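You operate a simulated robot arm through the tools that you are given. There is no shell and no other tool.

You are at the controls of a simulated two-armed robot. One attempt, no reset.

Task
Take the orange pad on the plywood workbench and put it away on the stores shelf marked four. Push the red drawer shut. Take the blue pad stack and leave it on top of the pine block. Take the drip tray and leave it on the white tile. Put the number twelve seal pod on the small parts table away on the rubber sheet. Open the pull-out shelf, take the blue pad on the small parts table and put it away on the board of the pull-out shelf, then shut the shelf. Fetch the red bauble and set it on the stores shelf marked three. Take the pack one on the steel table and put it away on the yellow table. Take the blue ball on the white table and put it away on the grey bench. Put the yellow float on the white table away on the grey bench. Put the jar marked "washers" from the grey storage bench on the pink tray and the jar marked "screws" on the dustpan mat. The order is free. Set down upright: blue pad stack, number twelve seal pod, red bauble, pack one, blue ball, yellow float, jar.

It is judged by the outcome, as a careful person would: the job done as asked, and still so three seconds after it is handed in. It fails if anything else is knocked over, pushed out of place, dropped, spilled or broken. A push-on lid holds only when it is set on centred and level and pressed home; a screw cap is set on level and turned clockwise until tight. Flat cloth is picked up by pressing the open fingertips on it (5 to 10 N) and closing them slowly along it; thin cloth reads only 2 to 8 mm in the jaws.

Robot
Two 7-joint arms with two-finger parallel grippers on one trunk, on a base that drives. Base frame: it is fixed to the floor where the robot stands at the start and does not move with it; the origin is under the middle of the robot, x ahead of it, y to its left, z up; the surface under the hand at the start is at about z = 0.78. Readings come in m, degrees, newtons and seconds.
The left shoulder is at the start at [0.11, 0.169, 1.461], the right one opposite. With the tool pointing down near the work surface each hand reaches from about 0.36 to 0.7 m from the robot's upright axis, wherever it stands, measured 20 degrees to its own side. Places, roughly: blue ball (7x7x8 cm) [2.3, 0.8, 0.8]; blue pad (6x6x4 cm) [2.5, -0.9, 0.8]; blue pad stack (6x4x5 cm) [3.5, -2.8, 0.7]; board of the pull-out shelf [1.1, -2.9, 1]; drip tray [2.75, -1, 0.75]; dustpan mat [-1.2, -2.6, 0.7]; grey bench [-0.4, 3.7, 0.8]; jar [0.75, 1.75, 0.75]; number twelve seal pod [2.5, -1, 0.75]; orange pad (6x6x4 cm) [0.6, 0.2, 0.8]; pack one [4.75, -1, 1]; pine block [3.25, -3, 0.75]; pink tray (20x19x3 cm) [0.6, 1.9, 0.7]; pull-out shelf [1.2, -2.8, 1]; red bauble (6x6x10 cm) [2.4, 0.6, 0.8]; red drawer [0.5, 1.5, 0.6]; rubber sheet [-1.6, -0.8, 0.8]; stores shelf marked four [1.5, -2.9, 1.4]; stores shelf marked three [1.5, -2.9, 1]; white tile (13x13x1 cm) [2.6, -0.5, 0.8]; yellow float [2.5, 1.5, 0.75]; yellow table [-1.5, 2.5, 0.8]. Payload 1.57 kg a hand.
The TCP of each hand is the grasp point between the finger pads, 0.03 m short of the fingertips. In the tool frame z runs along the fingers and y along their closing line. Largest opening 0.08 m; finger width 0.017, thickness 0.012; the body of the gripper, 0.04 by 0.082 m, starts 0.08 m behind the TCP.
Orientation is that of the tool frame in the base frame, as [roll, pitch, yaw] about the fixed x, y, z axes, in that order (R = Rz(yaw) Ry(pitch) Rx(roll)). With the fingers straight down and closing along the base's y, the tool's x points along the base's -x, its y along +y and its z along -z.

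Tools
- The arms move only by the tool jog_arm. It takes "left_moves", "right_moves" or both (then of equal length, played together; a hand with none holds still); each is a list of rows, each a list of 7 numbers: the shift along the base's x, y, z in cm, then the turn, a rotation vector about the base's x, y, z in degrees, then the closure, from 0 (fully open) to 1 (shut). In form: [[dx, dy, dz, rx, ry, rz, fingers], ...]. A call has 1 to 20 rows; each row shifts and turns the commanded pose from where the row before left it. Rows are played at 5 a second. More than 0.05 m and 8.6 degrees between two rows, or a gripper value outside its range, and nothing of the call is played. Where a pose cannot be reached the arm comes as near as it can. A force on the tool above 40 N (or 10 N above the force at the start of the call, whichever is more), or a blocked arm, ends the call early, and 0.2 s more pass. The fingers move at their own pace (about 0.072 m/s each) and stop on an object; they squeeze with about 38 N. The grip force told is the motor's: it shows also when the fingers shut on nothing. Time passes only in rows, and 0.2 s behind the last, so rows that do not move let the fingers close. It gives the time, the measured TCP pose, the force on the tool (base axes), the opening and the grip force at its end, in the units of the frame above (readings bear some noise), with the torque about the TCP (base axes, N m) and any sound that the robot's microphone picked up.
- Cameras (640 x 400 px; columns grow to the right, rows downward): "scene" is now at [0.1473, 0.0244, 1.6367]; the picture's right is [0.34, -0.94, 0.00], its down [-0.78, -0.28, -0.56] and it looks along [0.53, 0.19, -0.83] (base axes); focal length 265 px, centre (320, 200). "left" rides on the left gripper at [0.072, 0.007, -0.122] in its tool frame; the picture's right is [-0.09, 1.00, 0.00], its down [-0.84, -0.08, -0.54] and it looks along [-0.54, -0.05, 0.84] (tool axes); focal length 238 px, centre (320, 200). "right" rides on the right gripper at [0.072, -0.007, -0.122] in its tool frame; the picture's right is [0.09, 1.00, 0.00], its down [-0.84, 0.08, -0.54] and it looks along [-0.54, 0.05, 0.84] (tool axes); focal length 238 px, centre (320, 200). There is no depth. A picture from a camera that has moved, and an enlarged one, comes with that camera's place and axes in the base frame and with its lens.
- capture(camera): a new picture of that camera. It takes no simulated time.
- lift_body(by): slides the trunk up (or, below 0, down) by that many m; the arms and the scene camera ride with it, the base frame stays. It gives what a move gives, with no picture.
- drive_base(legs): drives the robot by 1 to 6 legs, each [ahead, left, turn to the left] in m, m and degrees, along the robot's own axes; the way and the turn of a leg run together, so that a leg with both is an arc; at most 1.5 m and 180 degrees a leg. The arms and the cameras ride along, it lands a little off, and it stops where it bumps. It gives what a move gives.
- aim_head(pan, tilt): turns the head with the scene camera to pan (to the left, within 86 degrees either way) and tilt (down, from -29 to 69), counted from straight ahead of the robot. It gives what a move gives.
- zoom(camera, box): a new picture of the part [left, top, right, bottom] of that camera's present view, enlarged. It takes no simulated time.
- sign_off(): hands the job in; it is judged then, once.

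Places have to be worked out from the pictures, the camera data and where the tool is seen. Open the grippers and draw the arms clear of the work before you hand the job in, unless the task says otherwise.

The tools are called after "Request:" as a command line: name --argument value ..., lists and objects as JSON in quotes. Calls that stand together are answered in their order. jog_arm: Moves the arms, as the interface text tells. Its arguments: {"type":"object","properties":{"left_moves":{"type":"array"},"right_moves":{"type":"array"}},"required":[]} The other tools are called the same way: lift_body (by) slides the trunk up or down; drive_base (legs) drives the base; aim_head (pan, tilt) turns the head that bears the scene camera; capture (camera) takes a picture; zoom (camera, box) takes an enlarged picture of a part of a camera's view; sign_off () hands the job in.

At the start:

```text
time_s: 0.0
left_eef_pos: [0.4779, 0.527, 0.9753]
left_tool_rot: [180.0, 0.0, -180.0]
left_ft_force: [0.3, 0.3, 1.0]
left_torque: [-0.02, 0.03, 0.0]
left_finger_gap: 0.0801
left_gripper_force: 0.0
right_eef_pos: [0.7038, -0.1043, 1.0603]
right_tool_rot: [179.9, 0.0, 180.0]
right_ft_force: [-0.2, 0.0, 0.3]
right_torque: [0.0, -0.01, -0.01]
right_finger_gap: 0.0801
right_gripper_force: 0.1
trunk travel left (down, up): [-0.775, 0.115]
robot x, y, heading: [-0.0009, -0.0008, 0.3]
head pan, tilt: [20.0, 55.6]
```

scene: 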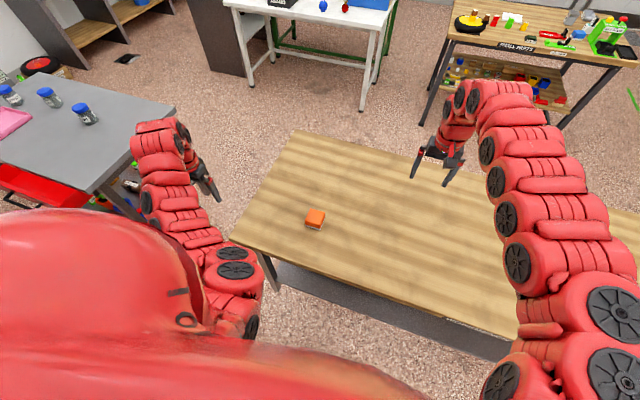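
right: 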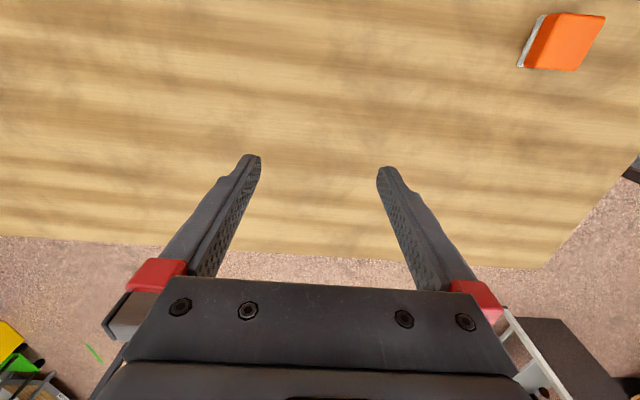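
left: 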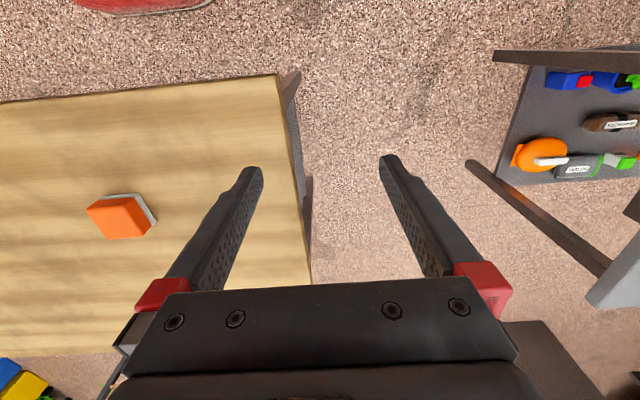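

I start by looking around with the head to learn the room's layout before moving anything.

Request:
aim_head --pan 0 --tilt 25

Request:
capture --camera "scene"

Request:
aim_head --pan 70 --tilt 25

Request:
capture --camera "scene"

Request:
aim_head --pan -70 --tilt 25

Request:
capture --camera "scene"

```text
time_s: 1.0
left_eef_pos: [0.4791, 0.527, 0.9762]
left_tool_rot: [-180.0, -0.1, -179.9]
left_ft_force: [0.2, 0.6, 0.5]
left_torque: [0.0, 0.01, -0.01]
left_finger_gap: 0.0798
left_gripper_force: 0.0
right_eef_pos: [0.7042, -0.1033, 1.0603]
right_tool_rot: [179.9, 0.0, 179.9]
right_ft_force: [-0.1, 0.1, -0.5]
right_torque: [-0.02, 0.03, -0.04]
right_finger_gap: 0.0799
right_gripper_force: 0.0
trunk travel left (down, up): [-0.775, 0.115]
robot x, y, heading: [0.0008, 0.0009, 0.3]
head pan, tilt: [0.0, 25.0]
```

```text
taken
camera scene: at [0.1722, 0.0001, 1.6814], right [0.0, -1.0, 0.0], down [-0.42, 0.0, -0.91], along [0.91, 0.0, -0.42], focal length 265 px, centre (320, 200)
```

scene: 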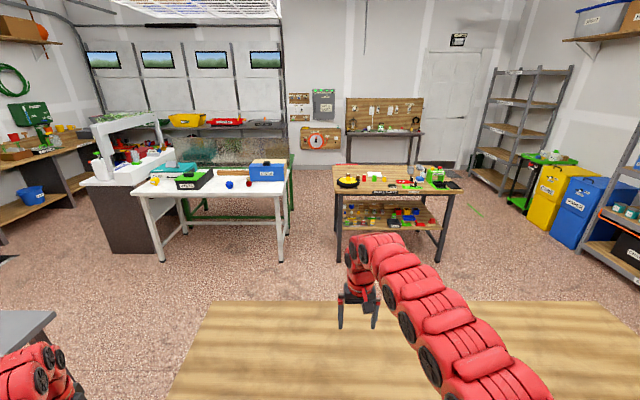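

```text
time_s: 2.4
left_eef_pos: [0.4781, 0.5258, 0.9764]
left_tool_rot: [179.9, 0.0, -179.9]
left_ft_force: [-0.6, 0.5, 1.1]
left_torque: [0.0, 0.01, 0.0]
left_finger_gap: 0.0799
left_gripper_force: 0.1
right_eef_pos: [0.704, -0.1048, 1.0597]
right_tool_rot: [179.9, 0.0, 179.8]
right_ft_force: [0.6, 0.2, 0.6]
right_torque: [0.03, -0.02, -0.02]
right_finger_gap: 0.0799
right_gripper_force: 0.0
trunk travel left (down, up): [-0.775, 0.115]
robot x, y, heading: [-0.0001, 0.0011, -0.2]
head pan, tilt: [70.0, 25.0]
```

```text
taken
camera scene: at [0.1117, 0.0865, 1.6815], right [0.94, -0.34, 0.0], down [-0.14, -0.4, -0.91], along [0.31, 0.85, -0.42], focal length 265 px, centre (320, 200)
```

scene: 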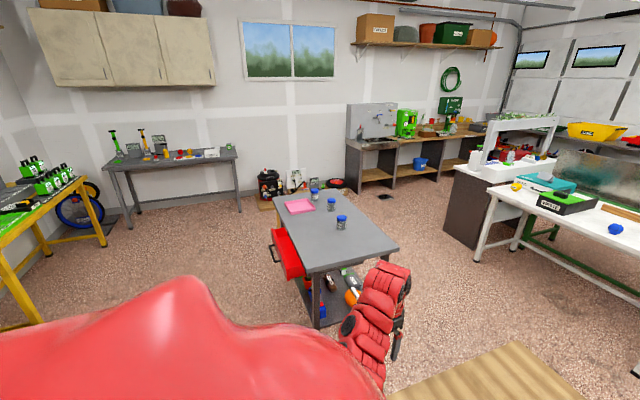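

```text
time_s: 4.6
left_eef_pos: [0.478, 0.5255, 0.9761]
left_tool_rot: [-180.0, 0.1, 179.9]
left_ft_force: [0.5, -0.8, 0.1]
left_torque: [-0.04, -0.02, 0.01]
left_finger_gap: 0.0799
left_gripper_force: 0.0
right_eef_pos: [0.7043, -0.1035, 1.059]
right_tool_rot: [180.0, 0.0, 179.9]
right_ft_force: [-0.5, -0.2, -0.5]
right_torque: [-0.03, 0.01, 0.01]
right_finger_gap: 0.0799
right_gripper_force: 0.1
trunk travel left (down, up): [-0.775, 0.115]
robot x, y, heading: [0.001, -0.0016, 0.2]
head pan, tilt: [-70.0, 25.0]
```

```text
taken
camera scene: at [0.1117, -0.0866, 1.6815], right [-0.94, -0.34, 0.0], down [-0.14, 0.4, -0.91], along [0.31, -0.85, -0.42], focal length 265 px, centre (320, 200)
```

scene: 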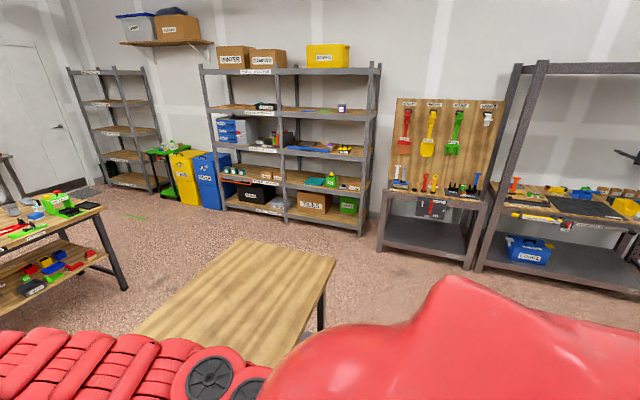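

The room is now roughly mapped: the workbench is in front, the grey storage bench to the left with jars, white table and small parts table ahead, shelf racks to the right. I zoom on the racks and tables for details.

Request:
zoom --camera "scene" --box '[190, 40, 390, 240]'

Request:
zoom --camera "scene" --box '[380, 60, 640, 270]'

Request:
zoom --camera "scene" --box '[0, 150, 200, 300]'

```text
2.00 times, centred on (290, 140) of scene
camera zoom: at [0.1117, -0.0866, 1.6815], right [-0.94, -0.34, 0.0], down [-0.14, 0.4, -0.91], along [0.31, -0.85, -0.42], focal length 531 px, centre (380, 320)
```

zoom: 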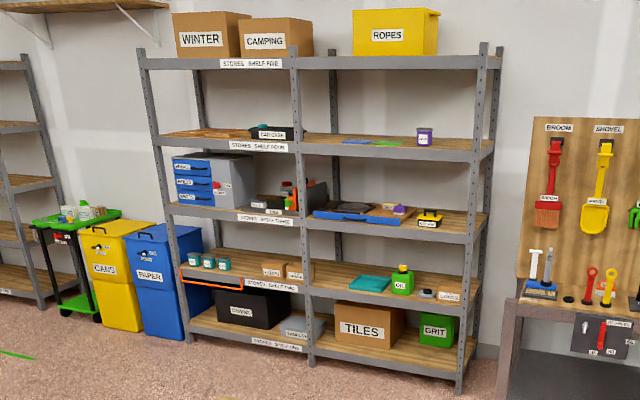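

```text
1.90 times, centred on (510, 165) of scene
camera zoom: at [0.1117, -0.0866, 1.6815], right [-0.94, -0.34, 0.0], down [-0.14, 0.4, -0.91], along [0.31, -0.85, -0.42], focal length 506 px, centre (-42, 267)
```

zoom: 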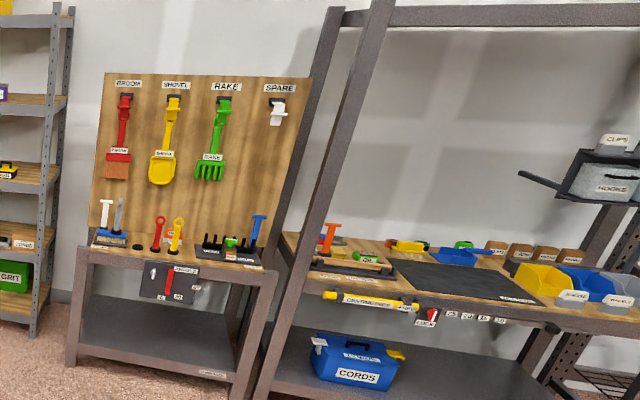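

```text
2.67 times, centred on (100, 225) of scene
camera zoom: at [0.1117, -0.0866, 1.6815], right [-0.94, -0.34, 0.0], down [-0.14, 0.4, -0.91], along [0.31, -0.85, -0.42], focal length 708 px, centre (907, 133)
```

zoom: 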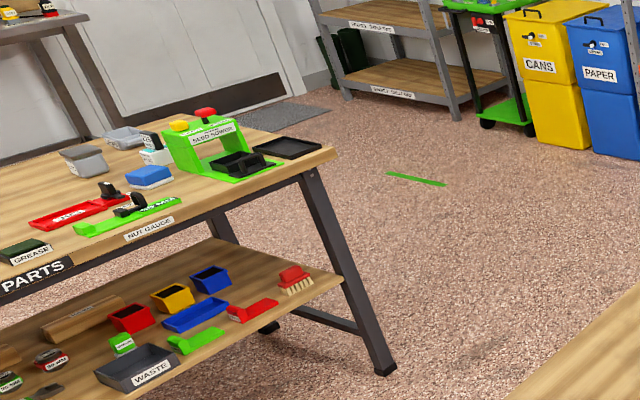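

Next I look closely at the orange pad in both wrist cameras and at the bench from the scene camera to get its place and yaw.

Request:
aim_head --pan 15 --tilt 60

Request:
zoom --camera "scene" --box '[260, 130, 420, 230]'

Request:
zoom --camera "left" --box '[60, 160, 220, 260]'

Request:
capture --camera "scene"

```text
time_s: 6.2
left_eef_pos: [0.4787, 0.5257, 0.9756]
left_tool_rot: [179.9, -0.1, -180.0]
left_ft_force: [0.1, -0.1, -0.2]
left_torque: [-0.04, 0.01, 0.0]
left_finger_gap: 0.0803
left_gripper_force: 0.1
right_eef_pos: [0.7025, -0.1048, 1.0594]
right_tool_rot: [179.9, 0.0, 179.9]
right_ft_force: [-0.3, 0.3, 0.0]
right_torque: [-0.01, 0.01, 0.01]
right_finger_gap: 0.08
right_gripper_force: 0.0
trunk travel left (down, up): [-0.775, 0.115]
robot x, y, heading: [-0.0031, -0.0021, 0.3]
head pan, tilt: [15.0, 60.0]
```

```text
4.00 times, centred on (340, 180) of scene
camera zoom: at [0.1445, 0.0172, 1.6314], right [0.26, -0.97, 0.0], down [-0.84, -0.22, -0.5], along [0.48, 0.13, -0.87], focal length 1062 px, centre (240, 280)
```

zoom: 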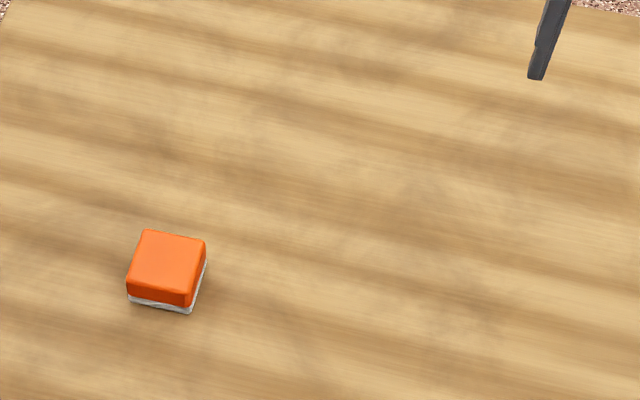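

```text
4.00 times, centred on (140, 210) of left
camera zoom: at [0.4067, 0.5338, 1.0978], right [0.09, 1.0, 0.0], down [0.84, -0.08, 0.54], along [0.54, -0.05, -0.84], focal length 953 px, centre (1040, 160)
```

zoom: 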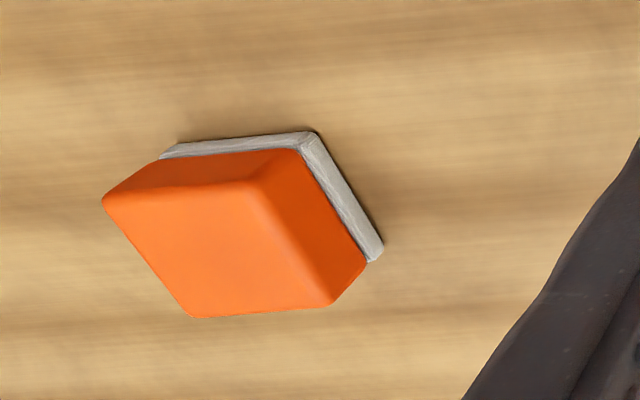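

```text
taken
camera scene: at [0.1445, 0.0172, 1.6314], right [0.26, -0.97, 0.0], down [-0.84, -0.22, -0.5], along [0.48, 0.13, -0.87], focal length 265 px, centre (320, 200)
```

scene: 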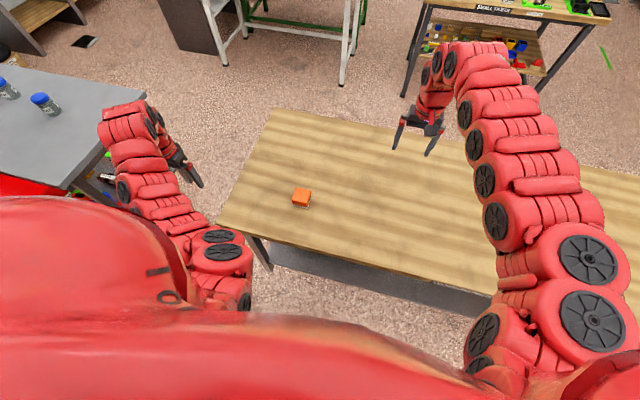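

The pad is at about [0.592, 0.207], top near z 0.82, yaw about +4°. I back off a little so I can grip it with the fingers tilted forward (for later shelf placing).

Request:
drive_base --legs '[[-0.12, 0, 0]]'

Request:
jog_arm --left_moves '[[0, -4, 2, 0, -8.5, 0, 0], [0, -4, 2, 0, -8.5, 0, 0], [0, -4, 0, 0, -8.5, 0, 0], [0, -4, 0, 0, -8.5, 0, 0], [0, -4, 0, 0, -8.5, 0, 0], [0, -4, 0, 0, -8.5, 0, 0], [2, -4, 0, 0, 0, 4, 0], [2, -4, 0, 0, 0, 0, 0], [2, 0, 0, 0, 0, 0, 0], [2, 0, 0, 0, 0, 0, 0]]'

Request:
capture --camera "left"

Request:
capture --camera "scene"

```text
time_s: 7.4
left_eef_pos: [0.3605, 0.5259, 0.9745]
left_tool_rot: [-179.9, 0.0, 180.0]
left_ft_force: [0.2, 0.6, 0.6]
left_torque: [0.01, 0.0, 0.0]
left_finger_gap: 0.0804
left_gripper_force: 0.1
right_eef_pos: [0.5844, -0.1043, 1.0596]
right_tool_rot: [179.8, 0.2, 179.9]
right_ft_force: [0.5, -0.3, -0.4]
right_torque: [-0.03, 0.02, 0.0]
right_finger_gap: 0.0799
right_gripper_force: 0.2
trunk travel left (down, up): [-0.775, 0.115]
robot x, y, heading: [-0.1185, 0.0018, 0.0]
head pan, tilt: [15.0, 60.0]
```

```text
time_s: 9.6
left_eef_pos: [0.4367, 0.2652, 0.9828]
left_tool_rot: [-171.4, 50.1, -179.1]
left_ft_force: [-0.4, -0.3, -0.6]
left_torque: [0.01, -0.04, -0.02]
left_finger_gap: 0.0799
left_gripper_force: 0.0
left hand out of reach, approached as far as the arm can: row 5, 6, 7, 8
right_eef_pos: [0.5852, -0.1039, 1.0589]
right_tool_rot: [179.9, 0.0, 179.8]
right_ft_force: [0.7, -0.5, -0.4]
right_torque: [0.04, 0.04, -0.03]
right_finger_gap: 0.0802
right_gripper_force: 0.1
trunk travel left (down, up): [-0.775, 0.115]
robot x, y, heading: [-0.1188, 0.0007, -0.3]
head pan, tilt: [15.0, 60.0]
```

```text
taken
camera left: at [0.2977, 0.2884, 1.0048], right [0.16, 0.99, -0.02], down [0.12, 0.01, 0.99], along [0.98, -0.16, -0.11], focal length 238 px, centre (320, 200)
```

left: 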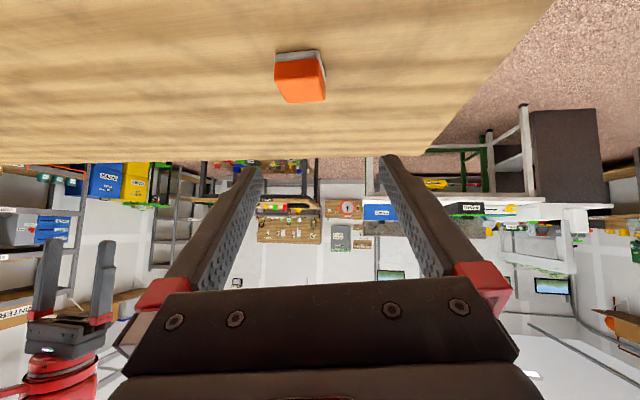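

```text
taken
camera scene: at [0.0258, 0.0173, 1.6313], right [0.26, -0.97, 0.0], down [-0.84, -0.22, -0.5], along [0.48, 0.13, -0.87], focal length 265 px, centre (320, 200)
```

scene: 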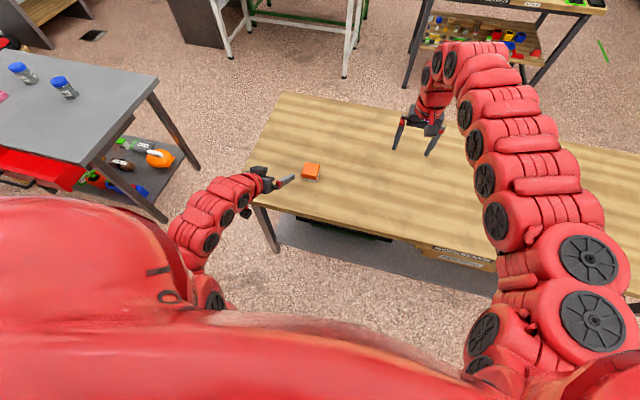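

The arm stopped short of the commanded pose in places, so I let it settle with a null row to see where it really is.

Request:
jog_arm --left_moves '[[0, 0, 0, 0, 0, 0, 0], [0, 0, 0, 0, 0, 0, 0]]'

```text
time_s: 10.2
left_eef_pos: [0.4352, 0.2646, 0.983]
left_tool_rot: [-171.4, 49.9, -179.1]
left_ft_force: [-0.2, 0.5, -0.3]
left_torque: [-0.01, -0.01, 0.01]
left_finger_gap: 0.0802
left_gripper_force: 0.0
right_eef_pos: [0.5844, -0.1031, 1.0596]
right_tool_rot: [179.9, -0.1, 179.8]
right_ft_force: [0.3, 0.2, -0.3]
right_torque: [0.01, 0.01, 0.0]
right_finger_gap: 0.0801
right_gripper_force: 0.1
trunk travel left (down, up): [-0.775, 0.115]
robot x, y, heading: [-0.1179, 0.0021, -0.0]
head pan, tilt: [15.0, 60.0]
```

The commanded pose is clipped where unreachable, so I correct the tool's roll and move to a pre-grasp point about 10 cm back along the fingers from the pad.

Request:
jog_arm --left_moves '[[2, -2, 0, 2.8, 0, 4.9, 0], [2, -2, 0, 2.7, 0, 4.8, 0], [2, -2.2, -3, 0, 0, 0, 0], [2.3, 0, -3.5, 0, 0, 0, 0], [0, 0, -3.5, 0, 0, 0, 0], [0, 0, 0, 0, 0, 0, 0]]'

Request:
capture --camera "left"

Request:
capture --camera "right"

```text
time_s: 11.6
left_eef_pos: [0.5182, 0.2049, 0.8831]
left_tool_rot: [179.9, 50.3, -176.1]
left_ft_force: [0.4, -0.3, -0.1]
left_torque: [0.02, -0.02, 0.01]
left_finger_gap: 0.0799
left_gripper_force: 0.1
right_eef_pos: [0.5843, -0.1039, 1.0601]
right_tool_rot: [179.9, 0.0, 179.7]
right_ft_force: [0.8, 0.1, 0.7]
right_torque: [0.01, 0.01, 0.01]
right_finger_gap: 0.0799
right_gripper_force: 0.1
trunk travel left (down, up): [-0.775, 0.115]
robot x, y, heading: [-0.1218, 0.0061, -0.0]
head pan, tilt: [15.0, 60.0]
```

```text
taken
camera left: at [0.3785, 0.2028, 0.9061], right [-0.01, 1.0, 0.07], down [0.12, -0.07, 0.99], along [0.99, 0.02, -0.12], focal length 238 px, centre (320, 200)
```

left: 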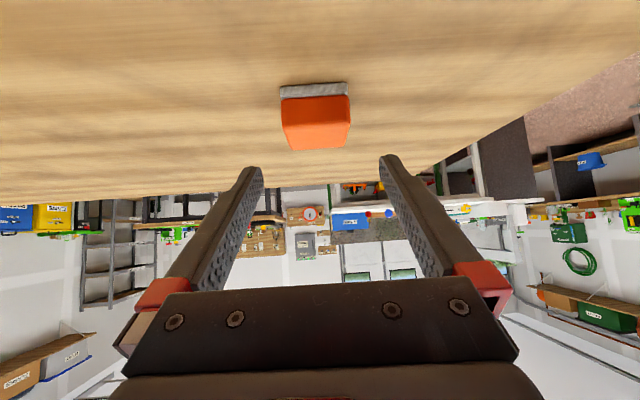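

```text
taken
camera right: at [0.5128, -0.1103, 1.1815], right [-0.09, 1.0, 0.0], down [0.84, 0.07, 0.54], along [0.54, 0.05, -0.84], focal length 238 px, centre (320, 200)
```

right: 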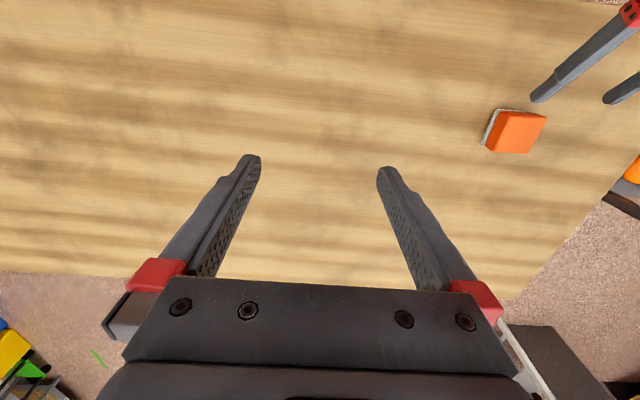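

The pad sits at x≈0.57–0.63, y≈0.209. I advance along the finger direction so the pad lies between the fingers, then close.

Request:
jog_arm --left_moves '[[2.7, 0.15, -2.4, 0, 0, 0, 0], [2.7, 0.15, -2.4, 0, 0, 0, 0], [2.7, 0.1, -2.2, 0, 0, 0, 0], [0, 0, 0, 0, 0, 0, 0]]'

Request:
capture --camera "left"

Request:
capture --camera "right"

```text
time_s: 12.6
left_eef_pos: [0.6015, 0.2069, 0.8136]
left_tool_rot: [-180.0, 50.4, -176.0]
left_ft_force: [-0.2, 0.3, 0.2]
left_torque: [0.01, -0.01, 0.0]
left_finger_gap: 0.0798
left_gripper_force: 0.1
right_eef_pos: [0.5834, -0.1046, 1.0601]
right_tool_rot: [179.9, 0.0, 179.8]
right_ft_force: [0.1, -0.4, -0.5]
right_torque: [-0.03, -0.03, -0.04]
right_finger_gap: 0.0799
right_gripper_force: 0.0
trunk travel left (down, up): [-0.775, 0.115]
robot x, y, heading: [-0.1155, -0.0016, -0.0]
head pan, tilt: [15.0, 60.0]
```

```text
taken
camera left: at [0.4608, 0.2053, 0.8365], right [-0.01, 1.0, 0.07], down [0.12, -0.07, 0.99], along [0.99, 0.02, -0.12], focal length 238 px, centre (320, 200)
```

left: 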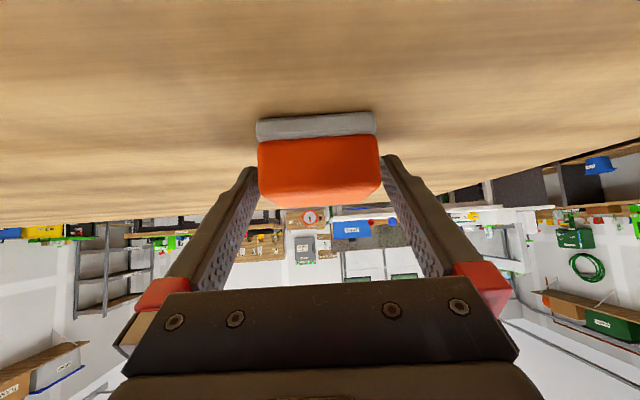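

```text
taken
camera right: at [0.5124, -0.1101, 1.1818], right [-0.09, 1.0, 0.0], down [0.84, 0.07, 0.54], along [0.54, 0.05, -0.84], focal length 238 px, centre (320, 200)
```

right: 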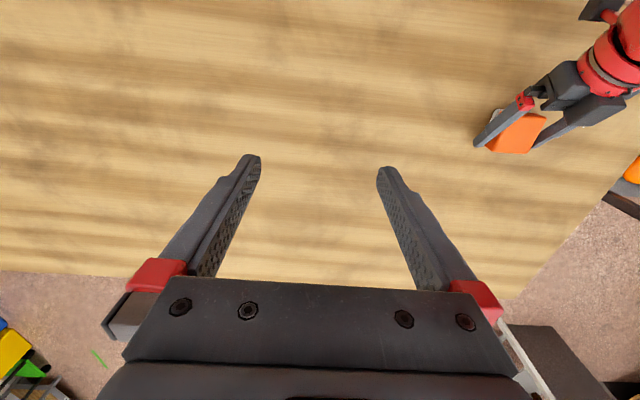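

The pad is well between the fingers. I close on it and lift.

Request:
jog_arm --left_moves '[[0, 0, 0, 0, 0, 0, 0.5], [0, 0, 0, 0, 0, 0, 1], [0, 0, 0, 0, 0, 0, 1], [0, 0, 0, 0, 0, 0, 1], [0, 0, 3, 0, 0, 0, 1], [0, 0, 4, 0, 0, 0, 1], [-2, 0, 4, 0, 0, 0, 1], [-2, 0, 4, 0, 0, 0, 1]]'

Request:
capture --camera "left"

Request:
capture --camera "scene"

```text
time_s: 14.4
left_eef_pos: [0.5589, 0.2066, 0.965]
left_tool_rot: [-179.9, 50.3, -176.0]
left_ft_force: [0.2, 0.9, -0.8]
left_torque: [0.01, 0.01, 0.01]
left_finger_gap: 0.0591
left_gripper_force: 37.7
right_eef_pos: [0.583, -0.1036, 1.0615]
right_tool_rot: [179.9, 0.0, 179.9]
right_ft_force: [0.5, 0.6, 0.1]
right_torque: [0.02, -0.01, -0.03]
right_finger_gap: 0.08
right_gripper_force: 0.1
trunk travel left (down, up): [-0.775, 0.115]
robot x, y, heading: [-0.1169, -0.0002, -0.1]
head pan, tilt: [15.0, 60.0]
```

```text
taken
camera left: at [0.419, 0.2035, 0.9868], right [-0.01, 1.0, 0.07], down [0.12, -0.07, 0.99], along [0.99, 0.02, -0.12], focal length 238 px, centre (320, 200)
```

left: 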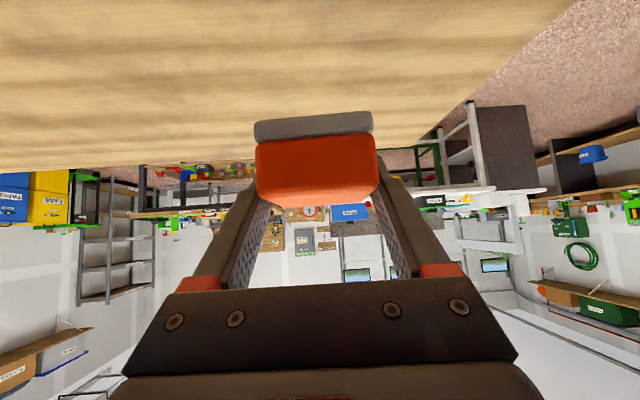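

```text
taken
camera scene: at [0.024, 0.0169, 1.6315], right [0.26, -0.97, 0.0], down [-0.84, -0.22, -0.5], along [0.48, 0.13, -0.87], focal length 265 px, centre (320, 200)
```

scene: 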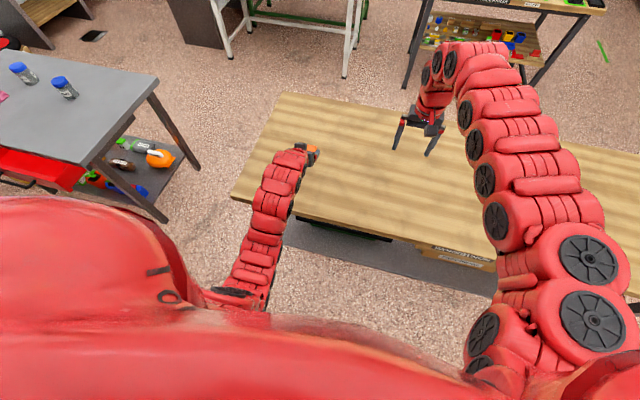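

The orange pad is held level. Next I drive round the right end of the workbench toward the stores rack: back off, turn right, then go ahead, checking where I land.

Request:
drive_base --legs '[[-0.2, 0, 0], [0, 0, -90], [1.3, 0, 0]]'

Request:
aim_head --pan 0 --tilt 25

Request:
capture --camera "scene"

```text
time_s: 26.0
left_eef_pos: [-0.1305, -1.9822, 0.9639]
left_tool_rot: [-180.0, 50.2, 93.6]
left_ft_force: [0.1, 0.2, -1.7]
left_torque: [-0.01, -0.01, -0.02]
left_finger_gap: 0.0592
left_gripper_force: 38.0
right_eef_pos: [-0.4406, -2.0028, 1.0597]
right_tool_rot: [179.9, 0.0, 89.4]
right_ft_force: [0.2, -0.3, -0.3]
right_torque: [0.02, 0.02, -0.02]
right_finger_gap: 0.0798
right_gripper_force: 0.1
trunk travel left (down, up): [-0.775, 0.115]
robot x, y, heading: [-0.3297, -1.3009, -90.5]
head pan, tilt: [15.0, 60.0]
```

```text
time_s: 27.0
left_eef_pos: [-0.13, -1.9823, 0.9622]
left_tool_rot: [180.0, 50.2, 93.6]
left_ft_force: [-0.6, 0.1, -0.2]
left_torque: [0.02, 0.01, 0.01]
left_finger_gap: 0.0593
left_gripper_force: 37.8
right_eef_pos: [-0.4407, -2.0038, 1.0589]
right_tool_rot: [180.0, 0.0, 89.4]
right_ft_force: [-0.3, 0.2, -0.2]
right_torque: [-0.03, 0.01, 0.01]
right_finger_gap: 0.0799
right_gripper_force: 0.1
trunk travel left (down, up): [-0.775, 0.115]
robot x, y, heading: [-0.3297, -1.2991, -90.5]
head pan, tilt: [0.0, 25.0]
```

```text
taken
camera scene: at [-0.333, -1.4734, 1.6814], right [-1.0, 0.01, 0.0], down [0.0, 0.42, -0.91], along [-0.01, -0.91, -0.42], focal length 265 px, centre (320, 200)
```

scene: 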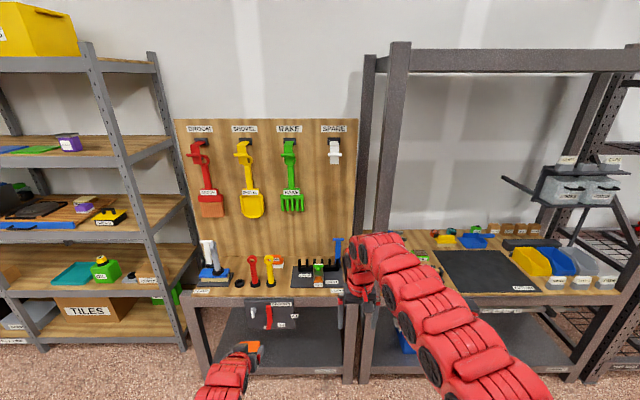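

I continue: ahead 0.35 m, then sideways left to stand in front of the rack.

Request:
drive_base --legs '[[0.33, 0, 0.5], [0, 1.5, 0]]'

Request:
capture --camera "scene"

Request:
zoom --camera "scene" --box '[160, 60, 480, 260]'

```text
time_s: 36.1
left_eef_pos: [1.3677, -2.2922, 0.963]
left_tool_rot: [-180.0, 50.4, 95.3]
left_ft_force: [0.5, 0.7, -0.3]
left_torque: [0.01, 0.02, 0.0]
left_finger_gap: 0.059
left_gripper_force: 38.1
right_eef_pos: [1.0566, -2.3236, 1.06]
right_tool_rot: [180.0, -0.1, 91.1]
right_ft_force: [-0.1, 0.2, 0.5]
right_torque: [0.0, -0.02, 0.02]
right_finger_gap: 0.0802
right_gripper_force: 0.1
trunk travel left (down, up): [-0.775, 0.115]
robot x, y, heading: [1.1472, -1.6199, -88.8]
head pan, tilt: [0.0, 25.0]
```

```text
taken
camera scene: at [1.15, -1.7907, 1.6814], right [-1.0, -0.02, 0.0], down [-0.01, 0.42, -0.91], along [0.02, -0.91, -0.42], focal length 265 px, centre (320, 200)
```

scene: 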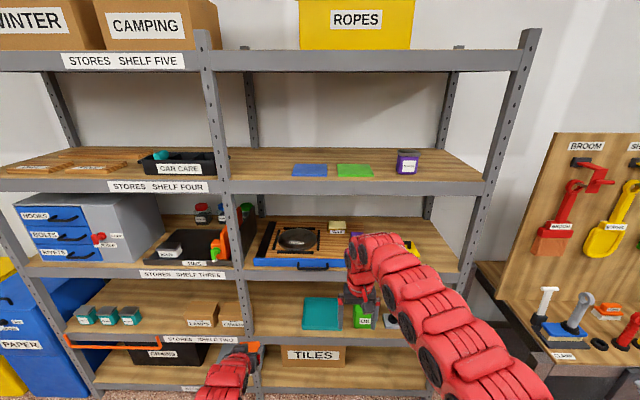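

```text
2.00 times, centred on (320, 160) of scene
camera zoom: at [1.15, -1.7907, 1.6814], right [-1.0, -0.02, 0.0], down [-0.01, 0.42, -0.91], along [0.02, -0.91, -0.42], focal length 531 px, centre (320, 280)
```

zoom: 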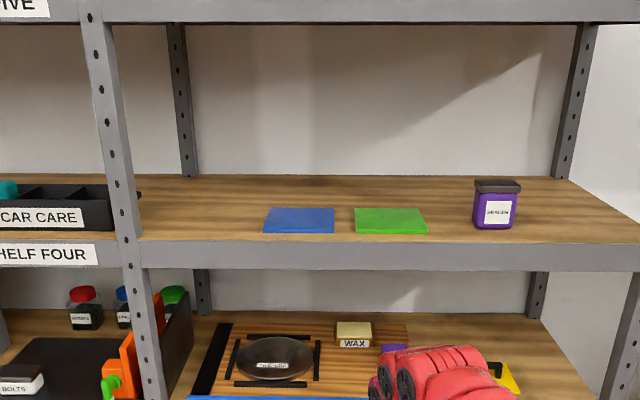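

I raise the trunk fully so the hand can reach shelf four, and use the changed viewpoint to triangulate the shelf's edge.

Request:
lift_body --by 0.115

Request:
zoom --camera "scene" --box '[160, 100, 480, 300]'

Request:
capture --camera "left"

```text
time_s: 37.6
left_eef_pos: [1.3671, -2.2931, 1.0781]
left_tool_rot: [180.0, 50.2, 95.1]
left_ft_force: [0.1, -0.3, -1.2]
left_torque: [-0.03, 0.0, -0.01]
left_finger_gap: 0.0592
left_gripper_force: 38.1
right_eef_pos: [1.0577, -2.3244, 1.1743]
right_tool_rot: [179.9, -0.1, 91.0]
right_ft_force: [-0.7, -0.3, -0.1]
right_torque: [0.02, 0.02, -0.03]
right_finger_gap: 0.08
right_gripper_force: 0.0
trunk travel left (down, up): [-0.89, 0.0]
robot x, y, heading: [1.1464, -1.6173, -88.9]
head pan, tilt: [0.0, 25.0]
```

```text
2.00 times, centred on (320, 200) of scene
camera zoom: at [1.15, -1.791, 1.7964], right [-1.0, -0.02, 0.0], down [-0.01, 0.42, -0.91], along [0.02, -0.91, -0.42], focal length 531 px, centre (320, 200)
```

zoom: 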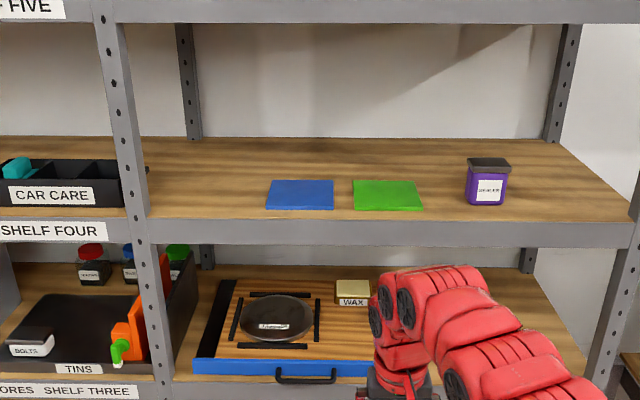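

```text
taken
camera left: at [1.3605, -2.1528, 1.1006], right [1.0, 0.03, 0.07], down [-0.07, -0.13, 0.99], along [0.04, -0.99, -0.12], focal length 238 px, centre (320, 200)
```

left: 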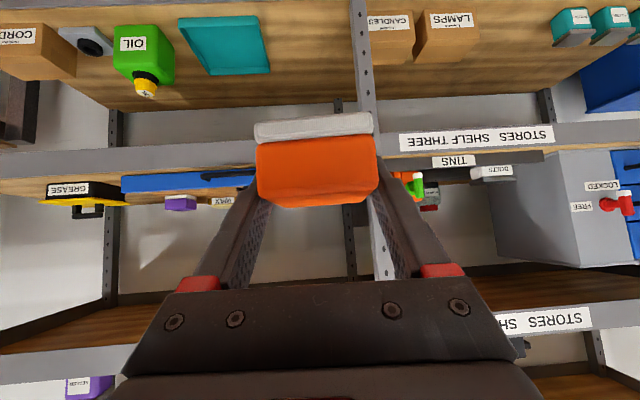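

Triangulation gives shelf four's front edge at y≈−2.69, top z≈1.34; a free spot is at x≈1.39 between the post and the blue square. I raise the left hand, draw the right arm back, and check.

Request:
jog_arm --left_moves '[[0, 0, 4.6, 0, 0, 0, 1], [0, 0, 4.6, 0, 0, 0, 1], [0, 0, 4.6, 0, 0, 0, 1], [0, 0, 4.6, 0, 0, 0, 1], [0, 0, 4.6, 0, 0, 0, 1], [0, 0, 4.6, 0, 0, 0, 1], [0, 0, 4.6, 0, 0, 0, 1], [0, 0, 4.6, 0, 0, 0, 1], [0, 0, 4.6, 0, 0, 0, 1]]' --right_moves '[[-0.5, 3.2, 0, 0, 0, 0, 0], [-0.5, 3.2, 0, 0, 0, 0, 0], [-0.5, 3.2, 0, 0, 0, 0, 0], [-0.5, 3.2, 0, 0, 0, 0, 0], [-0.5, 3.2, 0, 0, 0, 0, 0], [-0.5, 3.2, 0, 0, 0, 0, 0], [-0.5, 3.2, 0, 0, 0, 0, 0], [-0.5, 3.2, 0, 0, 0, 0, 0], [-0.5, 3.2, 0, 0, 0, 0, 0]]'

Request:
capture --camera "scene"

Request:
capture --camera "left"

```text
time_s: 39.6
left_eef_pos: [1.3691, -2.2936, 1.4553]
left_tool_rot: [-179.8, 50.5, 95.3]
left_ft_force: [0.6, -0.1, -1.4]
left_torque: [0.02, -0.01, 0.0]
left_finger_gap: 0.0592
left_gripper_force: 37.9
left hand out of reach, approached as far as the arm can: row 9
right_eef_pos: [1.0465, -2.2643, 1.1741]
right_tool_rot: [180.0, -0.3, 91.0]
right_ft_force: [-0.2, -0.1, 0.2]
right_torque: [-0.01, 0.01, 0.02]
right_finger_gap: 0.08
right_gripper_force: 0.0
right hand out of reach, approached as far as the arm can: row 2, 3, 4, 5, 6, 7, 8, 9
trunk travel left (down, up): [-0.89, 0.0]
robot x, y, heading: [1.1447, -1.6195, -88.9]
head pan, tilt: [0.0, 25.0]
```

```text
taken
camera scene: at [1.1512, -1.791, 1.7964], right [-1.0, -0.02, 0.0], down [-0.01, 0.42, -0.91], along [0.02, -0.91, -0.42], focal length 265 px, centre (320, 200)
```

scene: 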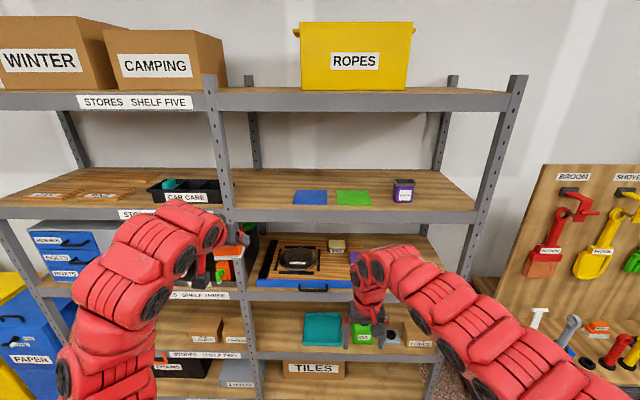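

```text
taken
camera left: at [1.3632, -2.1534, 1.4776], right [1.0, 0.03, 0.07], down [-0.06, -0.12, 0.99], along [0.04, -0.99, -0.12], focal length 238 px, centre (320, 200)
```

left: 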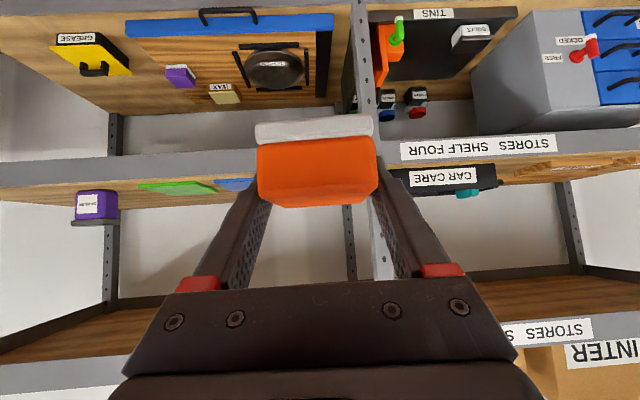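

The left hand is high enough (pad bottom ≈1.42). The right hand wouldn't retract at that height, so I lower it and then draw it back.

Request:
jog_arm --right_moves '[[0, 0, -5, 0, 0, 0, 0], [0, 0, -5, 0, 0, 0, 0], [0, 0, -5, 0, 0, 0, 0], [0, 0, -5, 0, 0, 0, 0], [0, 3, -3, 0, 0, 0, 0], [0, 4, -2, 0, 0, 0, 0], [0, 4, 0, 0, 0, 0, 0], [0, 4, 0, 0, 0, 0, 0], [0, 4, 0, 0, 0, 0, 0], [-2, 3, 0, 0, 0, 0, 0], [-2, 0, 0, 0, 0, 0, 0]]'

Request:
capture --camera "scene"

```text
time_s: 42.0
left_eef_pos: [1.3678, -2.2939, 1.4558]
left_tool_rot: [-179.9, 50.7, 95.2]
left_ft_force: [0.1, -0.3, -0.2]
left_torque: [-0.02, 0.01, 0.01]
left_finger_gap: 0.0594
left_gripper_force: 38.4
right_eef_pos: [1.0167, -2.1045, 0.8731]
right_tool_rot: [179.9, -0.2, 91.0]
right_ft_force: [0.2, 0.6, -0.1]
right_torque: [-0.01, 0.0, 0.01]
right_finger_gap: 0.0802
right_gripper_force: 0.0
right hand out of reach, approached as far as the arm can: row 8, 9, 10
trunk travel left (down, up): [-0.89, 0.0]
robot x, y, heading: [1.1449, -1.6138, -88.8]
head pan, tilt: [0.0, 25.0]
```

```text
taken
camera scene: at [1.1495, -1.7906, 1.7965], right [-1.0, -0.02, 0.0], down [-0.01, 0.42, -0.91], along [0.02, -0.91, -0.42], focal length 265 px, centre (320, 200)
```

scene: 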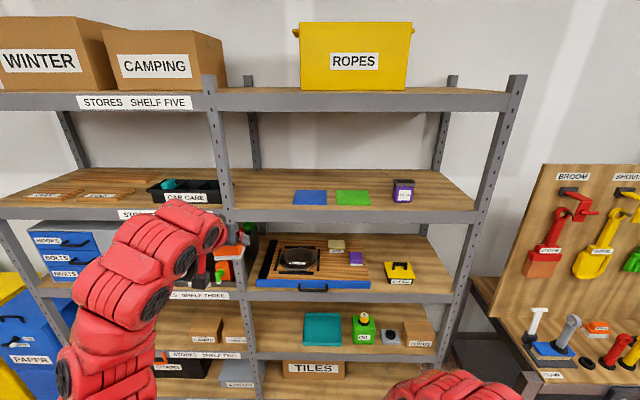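

The right hand is out of the way. Now I drive 0.40 m closer so the pad comes over shelf four's front edge.

Request:
drive_base --legs '[[0.4, 0, 0]]'

Request:
capture --camera "left"

Request:
capture --camera "scene"

```text
time_s: 44.4
left_eef_pos: [1.3746, -2.6794, 1.4561]
left_tool_rot: [-179.8, 50.7, 95.1]
left_ft_force: [0.1, -0.2, -0.8]
left_torque: [0.0, -0.03, -0.02]
left_finger_gap: 0.0593
left_gripper_force: 38.1
right_eef_pos: [1.0227, -2.4893, 0.8734]
right_tool_rot: [179.9, 0.0, 91.0]
right_ft_force: [0.2, 0.2, 0.6]
right_torque: [0.01, 0.02, -0.01]
right_finger_gap: 0.0798
right_gripper_force: 0.0
trunk travel left (down, up): [-0.89, 0.0]
robot x, y, heading: [1.1539, -2.0069, -89.0]
head pan, tilt: [0.0, 25.0]
```

```text
taken
camera left: at [1.3683, -2.5391, 1.4782], right [1.0, 0.03, 0.07], down [-0.07, -0.12, 0.99], along [0.03, -0.99, -0.12], focal length 238 px, centre (320, 200)
```

left: 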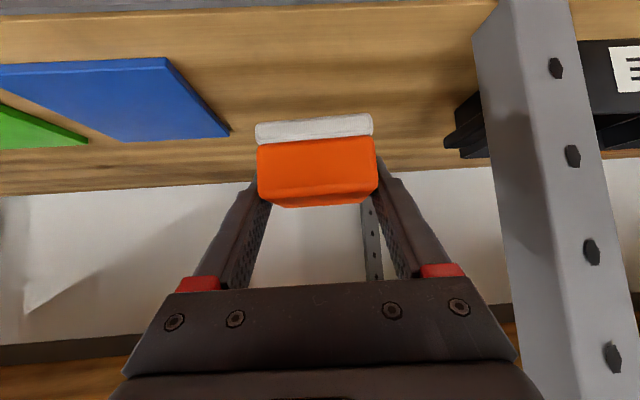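

```text
taken
camera scene: at [1.157, -2.1757, 1.7966], right [-1.0, -0.02, 0.0], down [-0.01, 0.42, -0.91], along [0.02, -0.91, -0.42], focal length 265 px, centre (320, 200)
```

scene: 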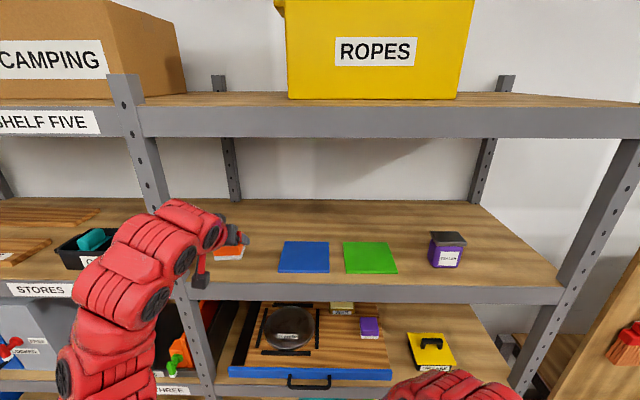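

The left camera shows the pad centred between the blue square and the post. I move it 11 cm inward and lower to just above the shelf.

Request:
jog_arm --left_moves '[[0, -4, 0, 0, 0, 0, 1], [0, -4, 0, 0, 0, 0, 1], [0, -3, 0, 0, 0, 0, 1], [0, 0, -2.5, 0, 0, 0, 1], [0, 0, -2, 0, 0, 0, 1], [0, 0, -1.5, 0, 0, 0, 1], [0, 0, 0, 0, 0, 0, 1]]'

Request:
capture --camera "left"

Request:
capture --camera "scene"

```text
time_s: 46.0
left_eef_pos: [1.3724, -2.7909, 1.3945]
left_tool_rot: [-179.8, 50.6, 95.1]
left_ft_force: [-0.4, 0.6, -1.1]
left_torque: [-0.03, 0.02, 0.02]
left_finger_gap: 0.0591
left_gripper_force: 38.3
right_eef_pos: [1.0229, -2.4908, 0.8726]
right_tool_rot: [179.9, -0.1, 90.9]
right_ft_force: [0.8, -0.8, -0.9]
right_torque: [-0.02, -0.01, 0.01]
right_finger_gap: 0.0799
right_gripper_force: 0.1
trunk travel left (down, up): [-0.89, 0.0]
robot x, y, heading: [1.1547, -2.0024, -89.3]
head pan, tilt: [0.0, 25.0]
```

```text
taken
camera left: at [1.3674, -2.6501, 1.4172], right [1.0, 0.03, 0.07], down [-0.07, -0.12, 0.99], along [0.03, -0.99, -0.12], focal length 238 px, centre (320, 200)
```

left: 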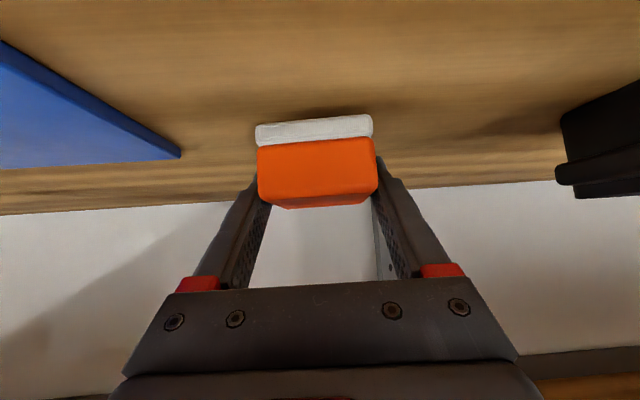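

```text
taken
camera scene: at [1.157, -2.1769, 1.7965], right [-1.0, -0.02, 0.0], down [-0.01, 0.42, -0.91], along [0.02, -0.91, -0.42], focal length 265 px, centre (320, 200)
```

scene: 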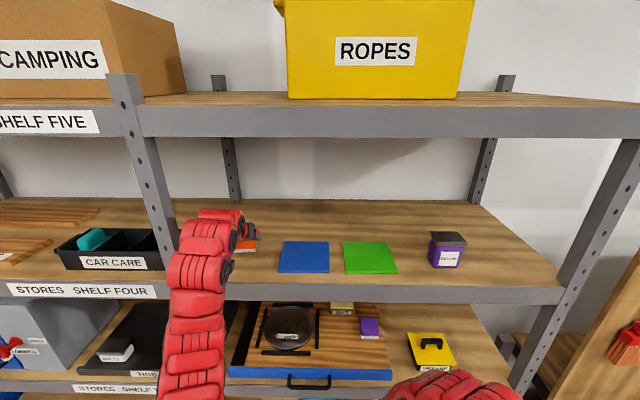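

Now I lower in small steps watching the vertical force.

Request:
jog_arm --left_moves '[[0, 0, -0.5, 0, 0, 0, 1], [0, 0, -0.5, 0, 0, 0, 1], [0, 0, -0.3, 0, 0, 0, 1], [0, 0, 0, 0, 0, 0, 1]]'

Request:
jog_arm --left_moves '[[0, 0, -0.3, 0, 0, 0, 1], [0, 0, 0, 0, 0, 0, 1]]'

Request:
capture --camera "left"

```text
time_s: 47.0
left_eef_pos: [1.3733, -2.7907, 1.383]
left_tool_rot: [-179.9, 50.7, 95.0]
left_ft_force: [-0.3, -1.4, 2.5]
left_torque: [0.08, -0.09, 0.02]
left_finger_gap: 0.0594
left_gripper_force: 37.6
right_eef_pos: [1.0235, -2.491, 0.8732]
right_tool_rot: [179.9, -0.1, 90.9]
right_ft_force: [-0.8, 0.8, 0.0]
right_torque: [0.01, 0.0, 0.0]
right_finger_gap: 0.08
right_gripper_force: 0.1
trunk travel left (down, up): [-0.89, 0.0]
robot x, y, heading: [1.151, -2.0067, -88.9]
head pan, tilt: [0.0, 25.0]
```

```text
time_s: 47.6
left_eef_pos: [1.3737, -2.7904, 1.3834]
left_tool_rot: [-180.0, 51.0, 94.9]
left_ft_force: [2.3, -8.0, 23.8]
left_torque: [0.39, -0.08, -0.05]
left_finger_gap: 0.0591
left_gripper_force: 38.1
right_eef_pos: [1.0231, -2.4896, 0.874]
right_tool_rot: [179.9, 0.0, 91.0]
right_ft_force: [-0.1, 0.6, -0.2]
right_torque: [0.0, 0.0, 0.02]
right_finger_gap: 0.0797
right_gripper_force: 0.0
trunk travel left (down, up): [-0.89, 0.0]
robot x, y, heading: [1.1535, -2.0035, -89.1]
head pan, tilt: [0.0, 25.0]
```

```text
taken
camera left: at [1.3678, -2.6501, 1.404], right [1.0, 0.03, 0.07], down [-0.07, -0.11, 0.99], along [0.04, -0.99, -0.11], focal length 238 px, centre (320, 200)
```

left: 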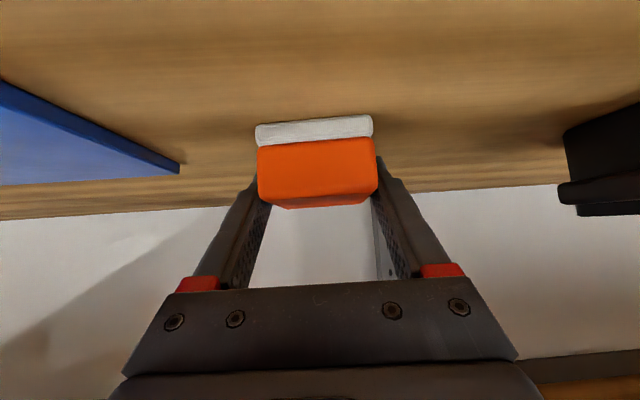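

Contact is made (24 N up). I ease off 2 mm, open, and retreat back along the fingers.

Request:
jog_arm --left_moves '[[0, 0, 0.2, 0, 0, 0, 1], [0, 0, 0, 0, 0, 0, 0.6], [0, 0, 0, 0, 0, 0, 0], [0, 0, 0, 0, 0, 0, 0], [0, 2, 1.7, 0, 0, 0, 0], [0, 3, 2.5, 0, 0, 0, 0], [0, 3, 2.5, 0, 0, 0, 0], [0, 4, 0, 0, 0, 0, 0], [0, 4, 0, 0, 0, 0, 0]]'

Request:
capture --camera "left"

Request:
capture --camera "scene"

```text
time_s: 49.6
left_eef_pos: [1.3736, -2.6292, 1.45]
left_tool_rot: [-179.8, 50.6, 95.1]
left_ft_force: [-0.4, -0.2, 0.4]
left_torque: [0.0, 0.01, 0.02]
left_finger_gap: 0.08
left_gripper_force: 0.1
right_eef_pos: [1.0244, -2.4893, 0.8734]
right_tool_rot: [-179.9, 0.1, 90.8]
right_ft_force: [-0.1, 0.2, -0.1]
right_torque: [-0.01, 0.0, 0.02]
right_finger_gap: 0.0802
right_gripper_force: 0.1
trunk travel left (down, up): [-0.89, 0.0]
robot x, y, heading: [1.1519, -2.0023, -89.0]
head pan, tilt: [0.0, 25.0]
```

```text
taken
camera left: at [1.3682, -2.4882, 1.4705], right [1.0, 0.03, 0.07], down [-0.07, -0.12, 0.99], along [0.04, -0.99, -0.12], focal length 238 px, centre (320, 200)
```

left: 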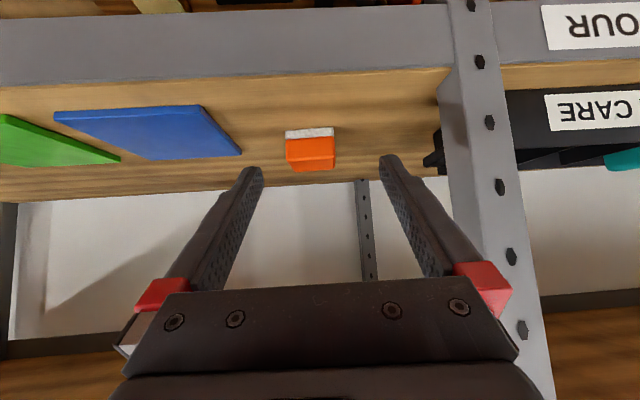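

```text
taken
camera scene: at [1.1582, -2.1752, 1.7967], right [-1.0, -0.02, 0.0], down [-0.01, 0.42, -0.91], along [0.02, -0.91, -0.42], focal length 265 px, centre (320, 200)
```

scene: 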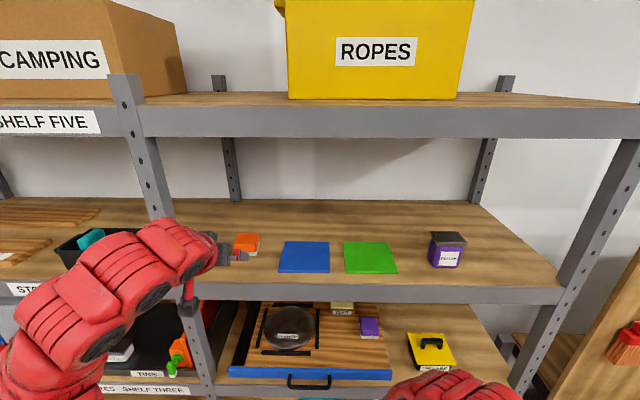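

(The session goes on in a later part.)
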